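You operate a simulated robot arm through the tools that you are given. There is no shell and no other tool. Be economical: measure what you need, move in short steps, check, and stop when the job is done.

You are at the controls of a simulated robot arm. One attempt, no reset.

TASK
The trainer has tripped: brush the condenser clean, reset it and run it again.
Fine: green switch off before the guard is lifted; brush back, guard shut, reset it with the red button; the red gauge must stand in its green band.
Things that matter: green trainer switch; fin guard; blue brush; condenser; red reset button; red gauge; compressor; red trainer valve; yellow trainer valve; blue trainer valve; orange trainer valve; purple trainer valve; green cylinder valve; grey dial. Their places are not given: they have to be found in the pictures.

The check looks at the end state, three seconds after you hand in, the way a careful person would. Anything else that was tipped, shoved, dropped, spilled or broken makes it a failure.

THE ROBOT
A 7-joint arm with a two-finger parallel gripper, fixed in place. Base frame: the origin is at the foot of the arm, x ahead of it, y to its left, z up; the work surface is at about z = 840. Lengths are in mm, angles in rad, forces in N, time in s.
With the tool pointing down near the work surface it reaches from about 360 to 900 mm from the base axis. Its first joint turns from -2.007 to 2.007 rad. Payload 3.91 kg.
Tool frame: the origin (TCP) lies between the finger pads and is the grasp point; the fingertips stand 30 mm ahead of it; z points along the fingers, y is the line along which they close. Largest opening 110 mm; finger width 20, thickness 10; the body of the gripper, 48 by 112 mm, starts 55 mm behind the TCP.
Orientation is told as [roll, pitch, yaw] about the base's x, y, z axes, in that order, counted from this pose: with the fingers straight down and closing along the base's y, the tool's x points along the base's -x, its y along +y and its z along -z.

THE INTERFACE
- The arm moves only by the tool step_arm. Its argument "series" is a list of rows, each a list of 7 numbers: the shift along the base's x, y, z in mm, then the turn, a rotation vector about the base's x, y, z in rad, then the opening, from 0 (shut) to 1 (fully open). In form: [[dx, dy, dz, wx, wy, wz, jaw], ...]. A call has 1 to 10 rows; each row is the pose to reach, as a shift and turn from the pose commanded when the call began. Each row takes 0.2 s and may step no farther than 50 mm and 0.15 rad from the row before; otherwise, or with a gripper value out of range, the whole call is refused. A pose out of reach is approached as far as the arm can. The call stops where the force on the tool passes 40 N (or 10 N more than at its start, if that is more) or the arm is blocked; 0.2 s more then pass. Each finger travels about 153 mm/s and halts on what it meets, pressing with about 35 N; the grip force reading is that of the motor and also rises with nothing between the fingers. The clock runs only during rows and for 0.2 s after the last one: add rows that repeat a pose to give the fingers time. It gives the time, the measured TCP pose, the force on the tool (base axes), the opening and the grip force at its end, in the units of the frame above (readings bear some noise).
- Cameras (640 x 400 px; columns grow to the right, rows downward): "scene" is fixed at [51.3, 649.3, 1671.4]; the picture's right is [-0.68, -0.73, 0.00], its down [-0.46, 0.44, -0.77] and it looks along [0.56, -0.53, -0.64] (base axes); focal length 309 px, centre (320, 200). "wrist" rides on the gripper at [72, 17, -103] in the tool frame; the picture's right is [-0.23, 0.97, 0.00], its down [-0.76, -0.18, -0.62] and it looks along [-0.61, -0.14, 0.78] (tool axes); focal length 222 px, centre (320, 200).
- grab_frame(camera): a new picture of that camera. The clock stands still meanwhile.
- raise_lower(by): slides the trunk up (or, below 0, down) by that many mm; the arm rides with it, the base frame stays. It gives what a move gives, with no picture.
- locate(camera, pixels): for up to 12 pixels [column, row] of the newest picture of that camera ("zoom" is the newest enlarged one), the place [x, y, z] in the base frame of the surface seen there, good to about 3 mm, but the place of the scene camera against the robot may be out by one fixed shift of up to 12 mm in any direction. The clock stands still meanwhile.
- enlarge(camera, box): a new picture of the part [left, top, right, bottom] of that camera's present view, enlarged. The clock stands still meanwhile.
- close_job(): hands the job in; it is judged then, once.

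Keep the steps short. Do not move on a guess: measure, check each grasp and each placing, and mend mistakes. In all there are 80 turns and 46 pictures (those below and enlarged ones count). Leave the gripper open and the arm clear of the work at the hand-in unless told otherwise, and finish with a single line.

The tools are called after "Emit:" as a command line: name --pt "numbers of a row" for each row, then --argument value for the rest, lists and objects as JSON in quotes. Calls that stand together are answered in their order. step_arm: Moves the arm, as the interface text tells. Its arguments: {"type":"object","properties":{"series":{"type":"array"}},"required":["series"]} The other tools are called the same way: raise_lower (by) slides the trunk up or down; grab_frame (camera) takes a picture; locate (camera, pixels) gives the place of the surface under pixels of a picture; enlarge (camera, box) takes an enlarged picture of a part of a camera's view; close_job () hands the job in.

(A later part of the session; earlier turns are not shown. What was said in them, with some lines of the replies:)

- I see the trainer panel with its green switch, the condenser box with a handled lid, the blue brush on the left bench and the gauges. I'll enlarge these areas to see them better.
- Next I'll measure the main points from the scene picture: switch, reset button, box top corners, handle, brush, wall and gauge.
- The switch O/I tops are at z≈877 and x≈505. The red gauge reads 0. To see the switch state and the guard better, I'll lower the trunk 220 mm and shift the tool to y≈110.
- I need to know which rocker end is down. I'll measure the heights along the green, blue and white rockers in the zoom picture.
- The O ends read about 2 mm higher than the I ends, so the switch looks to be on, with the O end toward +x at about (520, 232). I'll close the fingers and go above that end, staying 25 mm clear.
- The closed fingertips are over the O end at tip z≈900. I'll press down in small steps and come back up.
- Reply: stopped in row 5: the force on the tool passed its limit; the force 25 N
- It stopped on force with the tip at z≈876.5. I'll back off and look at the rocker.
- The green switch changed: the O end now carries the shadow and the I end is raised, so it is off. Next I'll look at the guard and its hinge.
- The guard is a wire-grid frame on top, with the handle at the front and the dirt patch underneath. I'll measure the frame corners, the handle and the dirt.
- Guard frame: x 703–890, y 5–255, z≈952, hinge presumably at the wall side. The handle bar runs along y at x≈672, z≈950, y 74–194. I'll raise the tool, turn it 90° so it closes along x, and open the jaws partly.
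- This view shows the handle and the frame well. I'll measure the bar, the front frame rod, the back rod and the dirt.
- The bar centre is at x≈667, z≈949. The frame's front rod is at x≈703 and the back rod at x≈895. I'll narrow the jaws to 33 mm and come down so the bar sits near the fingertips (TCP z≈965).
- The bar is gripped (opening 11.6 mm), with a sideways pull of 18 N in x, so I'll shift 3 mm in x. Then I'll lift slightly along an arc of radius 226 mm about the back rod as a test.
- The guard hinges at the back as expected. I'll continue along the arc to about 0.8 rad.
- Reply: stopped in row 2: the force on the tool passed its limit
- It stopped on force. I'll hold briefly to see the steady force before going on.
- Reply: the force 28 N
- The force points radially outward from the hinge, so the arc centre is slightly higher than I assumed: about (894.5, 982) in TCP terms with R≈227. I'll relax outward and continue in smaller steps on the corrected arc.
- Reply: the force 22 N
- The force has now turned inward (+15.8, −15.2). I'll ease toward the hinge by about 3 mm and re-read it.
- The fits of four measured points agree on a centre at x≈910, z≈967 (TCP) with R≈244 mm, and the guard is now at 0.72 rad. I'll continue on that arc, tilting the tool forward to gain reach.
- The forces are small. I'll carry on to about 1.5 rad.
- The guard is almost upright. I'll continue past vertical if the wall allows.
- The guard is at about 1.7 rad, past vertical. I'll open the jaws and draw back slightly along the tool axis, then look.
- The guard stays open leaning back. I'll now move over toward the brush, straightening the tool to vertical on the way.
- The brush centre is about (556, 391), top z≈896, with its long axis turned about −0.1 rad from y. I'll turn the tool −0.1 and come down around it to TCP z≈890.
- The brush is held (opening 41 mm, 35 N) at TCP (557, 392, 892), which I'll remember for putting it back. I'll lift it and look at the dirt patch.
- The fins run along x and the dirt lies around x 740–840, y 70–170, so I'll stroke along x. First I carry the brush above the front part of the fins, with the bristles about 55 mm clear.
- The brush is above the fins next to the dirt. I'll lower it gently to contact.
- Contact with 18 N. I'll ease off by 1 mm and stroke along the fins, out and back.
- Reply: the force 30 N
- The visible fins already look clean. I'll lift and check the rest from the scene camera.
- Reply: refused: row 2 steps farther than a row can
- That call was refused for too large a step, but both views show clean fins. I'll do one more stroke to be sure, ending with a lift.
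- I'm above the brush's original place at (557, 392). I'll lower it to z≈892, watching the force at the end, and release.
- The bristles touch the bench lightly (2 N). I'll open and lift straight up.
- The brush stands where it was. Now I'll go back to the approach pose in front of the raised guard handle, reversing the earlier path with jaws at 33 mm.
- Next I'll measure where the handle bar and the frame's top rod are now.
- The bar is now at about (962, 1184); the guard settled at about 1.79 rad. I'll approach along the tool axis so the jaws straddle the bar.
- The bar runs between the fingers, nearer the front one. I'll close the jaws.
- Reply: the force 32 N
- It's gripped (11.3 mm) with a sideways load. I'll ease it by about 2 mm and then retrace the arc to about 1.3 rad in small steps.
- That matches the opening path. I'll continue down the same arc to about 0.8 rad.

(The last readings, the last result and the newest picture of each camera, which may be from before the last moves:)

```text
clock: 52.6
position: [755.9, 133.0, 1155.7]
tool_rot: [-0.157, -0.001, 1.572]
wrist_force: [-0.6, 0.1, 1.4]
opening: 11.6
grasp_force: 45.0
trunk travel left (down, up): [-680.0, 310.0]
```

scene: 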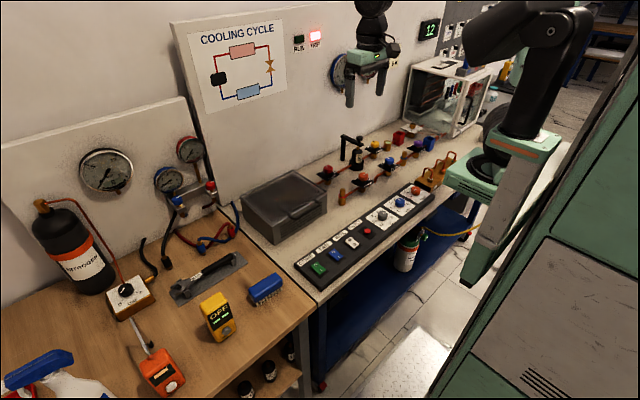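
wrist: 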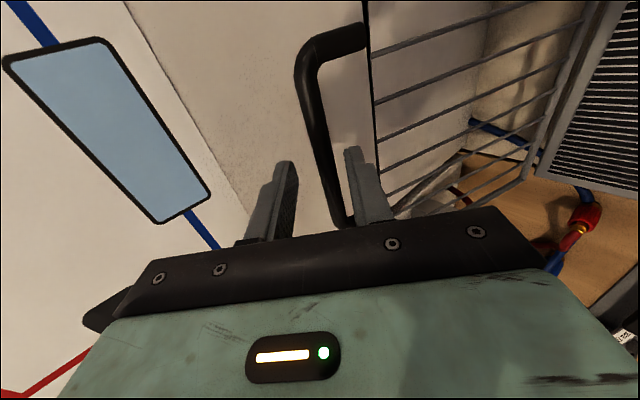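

Forces are near zero. I'll continue down to about 0.2 rad.

Emit:
step_arm --pt "-8.5 0 -8 0 0.05 0 0" --pt "-16.5 0 -15.9 0 0.1 0 0" --pt "-32.2 0 -33.8 0 0.157 0 0" --pt "-40 0 -43.5 0 0.157 0 0" --pt "-47 0 -53.2 0 0.157 0 0" --pt "-53.7 0 -63.5 0 0.157 0 0" --pt "-59.8 0 -74 0 0.157 0 0" --pt "-65.5 0 -85 0 0.157 0 0" --pt "-70.4 0 -96 0 0.157 0 0" --pt "-75 0 -107.5 0 0.157 0 0"

Emit:
step_arm --pt "-4 0 -11.5 0 0 0 0" --pt "-7 0 -23 0 0 0 0" --pt "-10 0 -35 0 0 0 0" --pt "-12 0 -47 0 0 0 0" --pt "-13.5 0 -59 0 0 0 0" --pt "-14.2 0 -68 0 0 0 0" --pt "-14.5 0 -75 0 0 0 0"

```text
clock: 54.8
position: [680.2, 133.3, 1048.2]
tool_rot: [-0.001, -0.002, 1.57]
wrist_force: [-4.4, -2.6, 1.0]
opening: 11.3
grasp_force: 45.2
trunk travel left (down, up): [-680.0, 310.0]
```

```text
clock: 56.4
position: [666.5, 133.0, 971.6]
tool_rot: [-0.001, -0.003, 1.572]
wrist_force: [-1.0, -1.1, -0.6]
opening: 11.8
grasp_force: 44.4
trunk travel left (down, up): [-680.0, 310.0]
```

Nearly closed (z 971.6 against 968 when shut). I'll lower the last few millimetres until it seats.

Emit:
step_arm --pt "0 0 -2 0 0 0 0" --pt "0 0 -4 0 0 0 0" --pt "0 0 -5.5 0 0 0 0" --pt "0 0 -7 0 0 0 0"

```text
clock: 57.4
position: [666.7, 133.8, 965.5]
tool_rot: [-0.001, 0.001, 1.573]
wrist_force: [-4.3, 0.2, -0.8]
opening: 11.6
grasp_force: 45.2
trunk travel left (down, up): [-680.0, 310.0]
```

Emit:
step_arm --pt "0 0 -2 0 0 0 0" --pt "0 0 -4 0 0 0 0" --pt "0 0 -5 0 0 0 0"

Emit:
enlarge --camera "scene" --box '[230, 150, 358, 250]'

```text
clock: 58.2
position: [666.1, 132.5, 961.6]
tool_rot: [-0.002, -0.001, 1.572]
wrist_force: [-10.2, 2.5, 6.1]
opening: 11.3
grasp_force: 44.7
trunk travel left (down, up): [-680.0, 310.0]
```

```text
4.00 times, centred on (294, 200) of scene
```

zoom: 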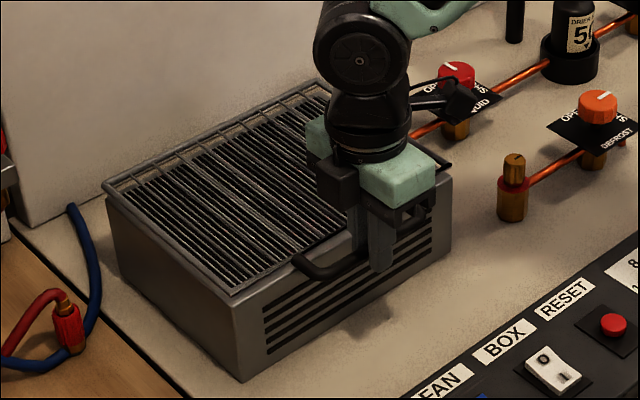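

The guard lies flat on the box with light contact force. I'll release and lift off, then move toward the reset button at (504, −8).

Emit:
step_arm --pt "0 0 0 0 0 0 0.3" --pt "0 0 0 0 0 0 0.3" --pt "0 0 30 0 0 0 0.3" --pt "0 0 70 0 0 0 0.3" --pt "-20 -20 90 0 0 0 0.1" --pt "-55 -50 90 0 0 0 0" --pt "-90 -80 85 0 0 0 0" --pt "-122 -110 75 0 0 0 0" --pt "-150 -135 50 0 0 0 0" --pt "-162 -141 10 0 0 0 0"

Emit:
grab_frame --camera "wrist"

```text
clock: 60.4
position: [505.8, -7.5, 970.5]
tool_rot: [-0.003, -0.002, 1.573]
wrist_force: [-0.1, 0.4, -0.6]
opening: 0.2
grasp_force: 35.2
trunk travel left (down, up): [-680.0, 310.0]
```

```text
11 pictures are left
```

wrist: 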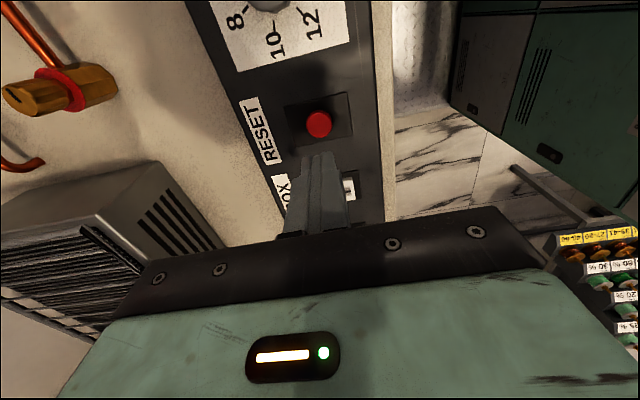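

Emit:
locate --camera "wrist" --pixels '[[318, 118], [312, 122], [320, 130], [326, 122], [345, 185]]'

```text
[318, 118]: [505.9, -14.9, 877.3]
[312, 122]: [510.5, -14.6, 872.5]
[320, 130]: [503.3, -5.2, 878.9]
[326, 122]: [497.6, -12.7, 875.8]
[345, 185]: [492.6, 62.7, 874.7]
```

The button centre is at (504, −10), top z≈878. I'll press straight down with the closed tips and lift.

Emit:
step_arm --pt "-1.5 -2.5 -30 0 0 0 0" --pt "-1.5 -2.5 -52 0 0 0 0" --pt "-1.5 -2.5 -60 0 0 0 0" --pt "-1.5 -2.5 -64 0 0 0 0" --pt "-1.5 -2.5 -67 0 0 0 0" --pt "-1.5 -2.5 -70 0 0 0 0"

```text
clock: 61.8
position: [502.6, -11.1, 901.2]
tool_rot: [-0.003, -0.002, 1.57]
wrist_force: [-2.4, -0.7, 5.9]
opening: 0.1
grasp_force: 34.9
trunk travel left (down, up): [-680.0, 310.0]
```

The button gives with 5.9 N. I'll press a little further, then lift and look at the lamps and the gauge.

Emit:
step_arm --pt "0 0 -1.5 0 0 0 0" --pt "0 0 -3 0 0 0 0" --pt "0 0 -3 0 0 0 0" --pt "0 0 20 0 0 0 0" --pt "0 0 60 0 0 0 0" --pt "0 0 100 0 0 0 0"

Emit:
enlarge --camera "scene" --box '[140, 20, 364, 200]'

```text
clock: 63.2
position: [501.3, -10.0, 999.5]
tool_rot: [-0.002, -0.001, 1.571]
wrist_force: [-0.4, -0.4, -0.7]
opening: 0.0
grasp_force: 35.3
trunk travel left (down, up): [-680.0, 310.0]
```

```text
2.22 times, centred on (252, 110) of scene
```

zoom: 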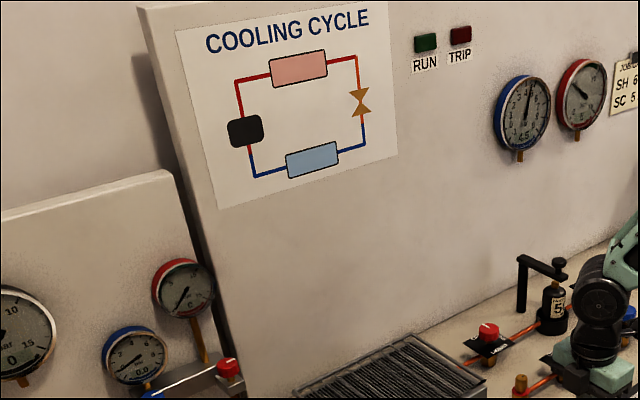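

The TRIP lamp is out, and the trainer's own red and blue gauges are visible on the wall. Next I'll go over the I end of the green switch at (487, 232).

Emit:
step_arm --pt "-2 45 0 0 0 0 0" --pt "-5 90 0 0 0 0 0" --pt "-8 135 0 0 0 0 0" --pt "-11 180 0 0 0 0 0" --pt "-14 220 0 0 0 0 0" --pt "-14 242 -25 0 0 0 0" --pt "-14 242 -65 0 0 0 0" --pt "-14 242 -82 0 0 0 0" --pt "-14 242 -82 0 0 0 0"

Emit:
step_arm --pt "0 0 -4 0 0 0 0" --pt "0 0 -8 0 0 0 0" --pt "0 0 -11 0 0 0 0" --pt "0 0 -14 0 0 0 0" --pt "0 0 -17 0 0 0 0"

```text
clock: 65.2
position: [490.5, 233.2, 918.0]
tool_rot: [-0.002, -0.001, 1.571]
wrist_force: [0.5, 0.4, -0.1]
opening: 0.1
grasp_force: 35.3
trunk travel left (down, up): [-680.0, 310.0]
```

```text
clock: 66.4
position: [490.1, 232.4, 905.5]
tool_rot: [-0.006, -0.004, 1.572]
wrist_force: [-7.2, -9.6, 25.9]
opening: 0.0
grasp_force: 35.2
trunk travel left (down, up): [-680.0, 310.0]
stopped in row 5: the force on the tool passed its limit (the readings are from after the stop); the commanded pose is now the measured one
```

It pressed until the force limit. I'll lift away to the front and look at the lamps, the gauges and the switch.

Emit:
step_arm --pt "0 0 30 0 0 0 0" --pt "-20 0 70 0 0 0 0.3" --pt "-40 0 115 0 0 0 0.6" --pt "-60 0 160 0 0 0 1" --pt "-70 0 200 0 0 0 1" --pt "-70 0 200 0 0 0 1" --pt "-70 0 200 0 0 0 1" --pt "-70 0 200 0 0 0 1"

Emit:
enlarge --camera "scene" --box '[280, 20, 400, 100]'

```text
clock: 68.2
position: [420.1, 231.8, 1103.5]
tool_rot: [-0.008, -0.004, 1.571]
wrist_force: [-0.4, -0.7, -0.4]
opening: 109.9
grasp_force: 0.0
trunk travel left (down, up): [-680.0, 310.0]
```

```text
5.00 times, centred on (340, 60) of scene
```

zoom: 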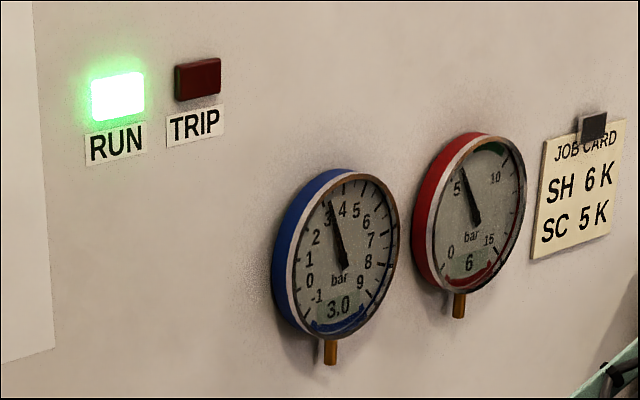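

RUN is lit and the red gauge is at 6, still moving toward the green band near the top. I'll wait a few seconds and look again.

Emit:
step_arm --pt "0 0 0 0 0 0 1" --pt "0 0 0 0 0 0 1" --pt "0 0 0 0 0 0 1" --pt "0 0 0 0 0 0 1" --pt "0 0 0 0 0 0 1" --pt "0 0 0 0 0 0 1" --pt "0 0 0 0 0 0 1" --pt "0 0 0 0 0 0 1" --pt "0 0 0 0 0 0 1" --pt "0 0 0 0 0 0 1"

Emit:
step_arm --pt "0 0 0 0 0 0 1" --pt "0 0 0 0 0 0 1" --pt "0 0 0 0 0 0 1" --pt "0 0 0 0 0 0 1" --pt "0 0 0 0 0 0 1" --pt "0 0 0 0 0 0 1" --pt "0 0 0 0 0 0 1" --pt "0 0 0 0 0 0 1" --pt "0 0 0 0 0 0 1" --pt "0 0 0 0 0 0 1"

Emit:
enlarge --camera "scene" --box '[340, 35, 404, 75]'

```text
clock: 70.4
position: [421.4, 231.7, 1103.7]
tool_rot: [-0.007, -0.003, 1.57]
wrist_force: [0.4, 0.4, -0.7]
opening: 110.2
grasp_force: 0.0
trunk travel left (down, up): [-680.0, 310.0]
```

```text
clock: 72.6
position: [420.4, 231.7, 1103.6]
tool_rot: [-0.008, -0.003, 1.571]
wrist_force: [-0.8, 1.2, 0.0]
opening: 110.1
grasp_force: 0.0
trunk travel left (down, up): [-680.0, 310.0]
```

```text
10.00 times, centred on (372, 55) of scene
```

zoom: 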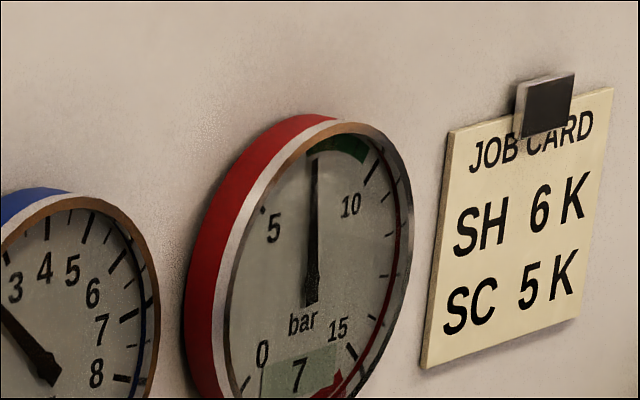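

It reads 7 and is at the lower edge of the green band. I'll wait longer.

Emit:
step_arm --pt "0 0 0 0 0 0 1" --pt "0 0 0 0 0 0 1" --pt "0 0 0 0 0 0 1" --pt "0 0 0 0 0 0 1" --pt "0 0 0 0 0 0 1" --pt "0 0 0 0 0 0 1" --pt "0 0 0 0 0 0 1" --pt "0 0 0 0 0 0 1" --pt "0 0 0 0 0 0 1" --pt "0 0 0 0 0 0 1"

Emit:
step_arm --pt "0 0 0 0 0 0 1" --pt "0 0 0 0 0 0 1" --pt "0 0 0 0 0 0 1" --pt "0 0 0 0 0 0 1" --pt "0 0 0 0 0 0 1" --pt "0 0 0 0 0 0 1" --pt "0 0 0 0 0 0 1" --pt "0 0 0 0 0 0 1" --pt "0 0 0 0 0 0 1" --pt "0 0 0 0 0 0 1"

Emit:
step_arm --pt "0 0 0 0 0 0 1" --pt "0 0 0 0 0 0 1" --pt "0 0 0 0 0 0 1" --pt "0 0 0 0 0 0 1" --pt "0 0 0 0 0 0 1" --pt "0 0 0 0 0 0 1" --pt "0 0 0 0 0 0 1" --pt "0 0 0 0 0 0 1" --pt "0 0 0 0 0 0 1" --pt "0 0 0 0 0 0 1"

Emit:
enlarge --camera "scene" --box '[340, 35, 404, 75]'

```text
clock: 74.8
position: [419.8, 231.5, 1103.1]
tool_rot: [-0.008, -0.003, 1.571]
wrist_force: [0.5, -0.1, -0.1]
opening: 109.9
grasp_force: 0.0
trunk travel left (down, up): [-680.0, 310.0]
```

```text
clock: 77.0
position: [420.6, 230.0, 1103.5]
tool_rot: [-0.007, -0.005, 1.571]
wrist_force: [-0.3, 0.0, -0.5]
opening: 110.1
grasp_force: 0.0
trunk travel left (down, up): [-680.0, 310.0]
```

```text
clock: 79.2
position: [420.7, 231.9, 1104.3]
tool_rot: [-0.009, -0.003, 1.57]
wrist_force: [-0.1, 0.0, -0.4]
opening: 110.1
grasp_force: 0.1
trunk travel left (down, up): [-680.0, 310.0]
```

```text
10.00 times, centred on (372, 55) of scene
```

zoom: 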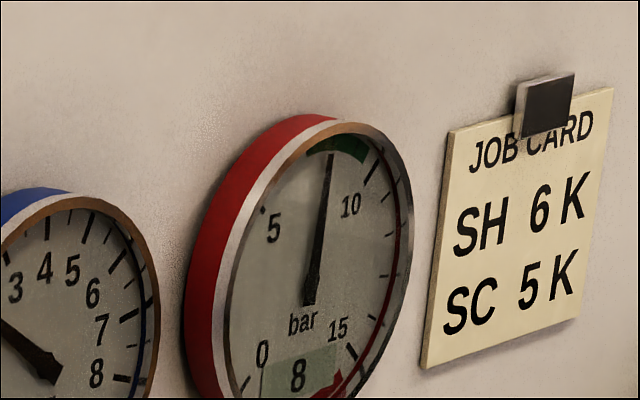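

It reads 8, inside the green band. I'll wait some more to be sure it settles, then check the whole scene.

Emit:
step_arm --pt "0 0 0 0 0 0 1" --pt "0 0 0 0 0 0 1" --pt "0 0 0 0 0 0 1" --pt "0 0 0 0 0 0 1" --pt "0 0 0 0 0 0 1" --pt "0 0 0 0 0 0 1" --pt "0 0 0 0 0 0 1" --pt "0 0 0 0 0 0 1" --pt "0 0 0 0 0 0 1" --pt "0 0 0 0 0 0 1"

Emit:
step_arm --pt "0 0 0 0 0 0 1" --pt "0 0 0 0 0 0 1" --pt "0 0 0 0 0 0 1" --pt "0 0 0 0 0 0 1" --pt "0 0 0 0 0 0 1" --pt "0 0 0 0 0 0 1" --pt "0 0 0 0 0 0 1" --pt "0 0 0 0 0 0 1" --pt "0 0 0 0 0 0 1" --pt "0 0 0 0 0 0 1"

Emit:
step_arm --pt "0 0 0 0 0 0 1" --pt "0 0 0 0 0 0 1" --pt "0 0 0 0 0 0 1" --pt "0 0 0 0 0 0 1" --pt "0 0 0 0 0 0 1" --pt "0 0 0 0 0 0 1" --pt "0 0 0 0 0 0 1" --pt "0 0 0 0 0 0 1" --pt "0 0 0 0 0 0 1" --pt "0 0 0 0 0 0 1"

Emit:
enlarge --camera "scene" --box '[290, 25, 404, 95]'

Emit:
grab_frame --camera "scene"

```text
clock: 81.4
position: [419.4, 232.8, 1103.0]
tool_rot: [-0.007, -0.003, 1.57]
wrist_force: [0.2, 0.5, 0.4]
opening: 109.9
grasp_force: 0.0
trunk travel left (down, up): [-680.0, 310.0]
```

```text
clock: 83.6
position: [420.4, 231.9, 1103.6]
tool_rot: [-0.007, -0.003, 1.571]
wrist_force: [0.1, 0.2, 0.5]
opening: 109.9
grasp_force: 0.1
trunk travel left (down, up): [-680.0, 310.0]
```

```text
clock: 85.8
position: [420.7, 231.9, 1103.4]
tool_rot: [-0.007, -0.004, 1.57]
wrist_force: [0.2, -0.4, 0.7]
opening: 109.9
grasp_force: 0.0
trunk travel left (down, up): [-680.0, 310.0]
```

```text
5.61 times, centred on (347, 60) of scene
```

zoom: 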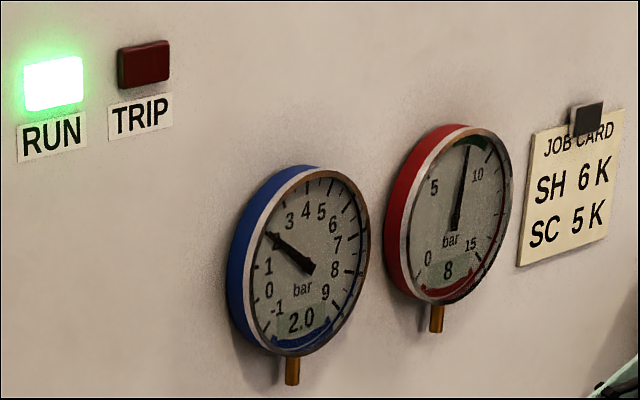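

```text
5 pictures are left
```

scene: 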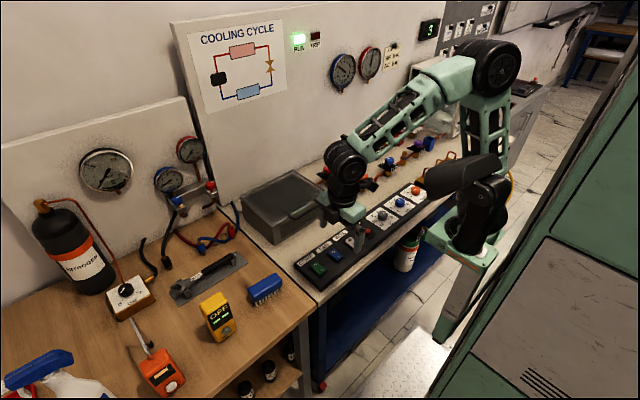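

RUN is on, TRIP is off and the red gauge is steady at 8 in its band. The box display has dropped to 3, so I'll check it against the grey dial's setting before handing in.

Emit:
enlarge --camera "scene" --box '[350, 180, 430, 240]'

Emit:
enlarge --camera "scene" --box '[290, 15, 450, 95]'

```text
6.67 times, centred on (390, 210) of scene
```

zoom: 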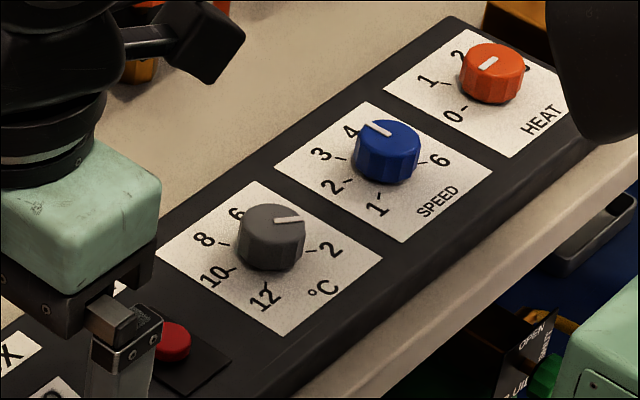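

```text
4.00 times, centred on (370, 55) of scene
```

zoom: 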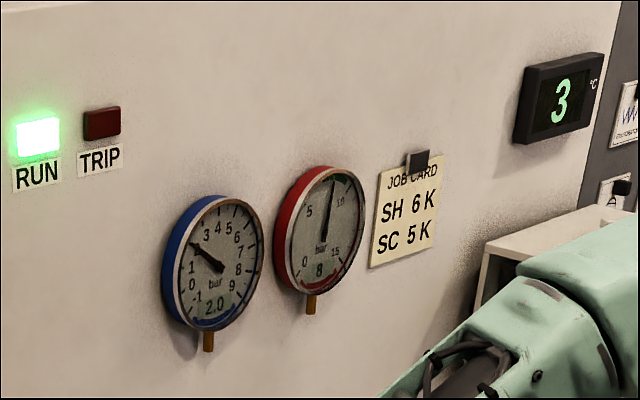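

The dial is set near 3–4 °C and the box is at 3. The machine is running, the gauge is steady in green, the brush is back and the guard is shut, so I'm handing in now.

Emit:
close_job

```text
The job is handed in.
```

The condenser is brushed clean, the brush is back, the guard is shut and the trip is reset; at hand-in the trainer was running with the red gauge at 8 bar in its green band.
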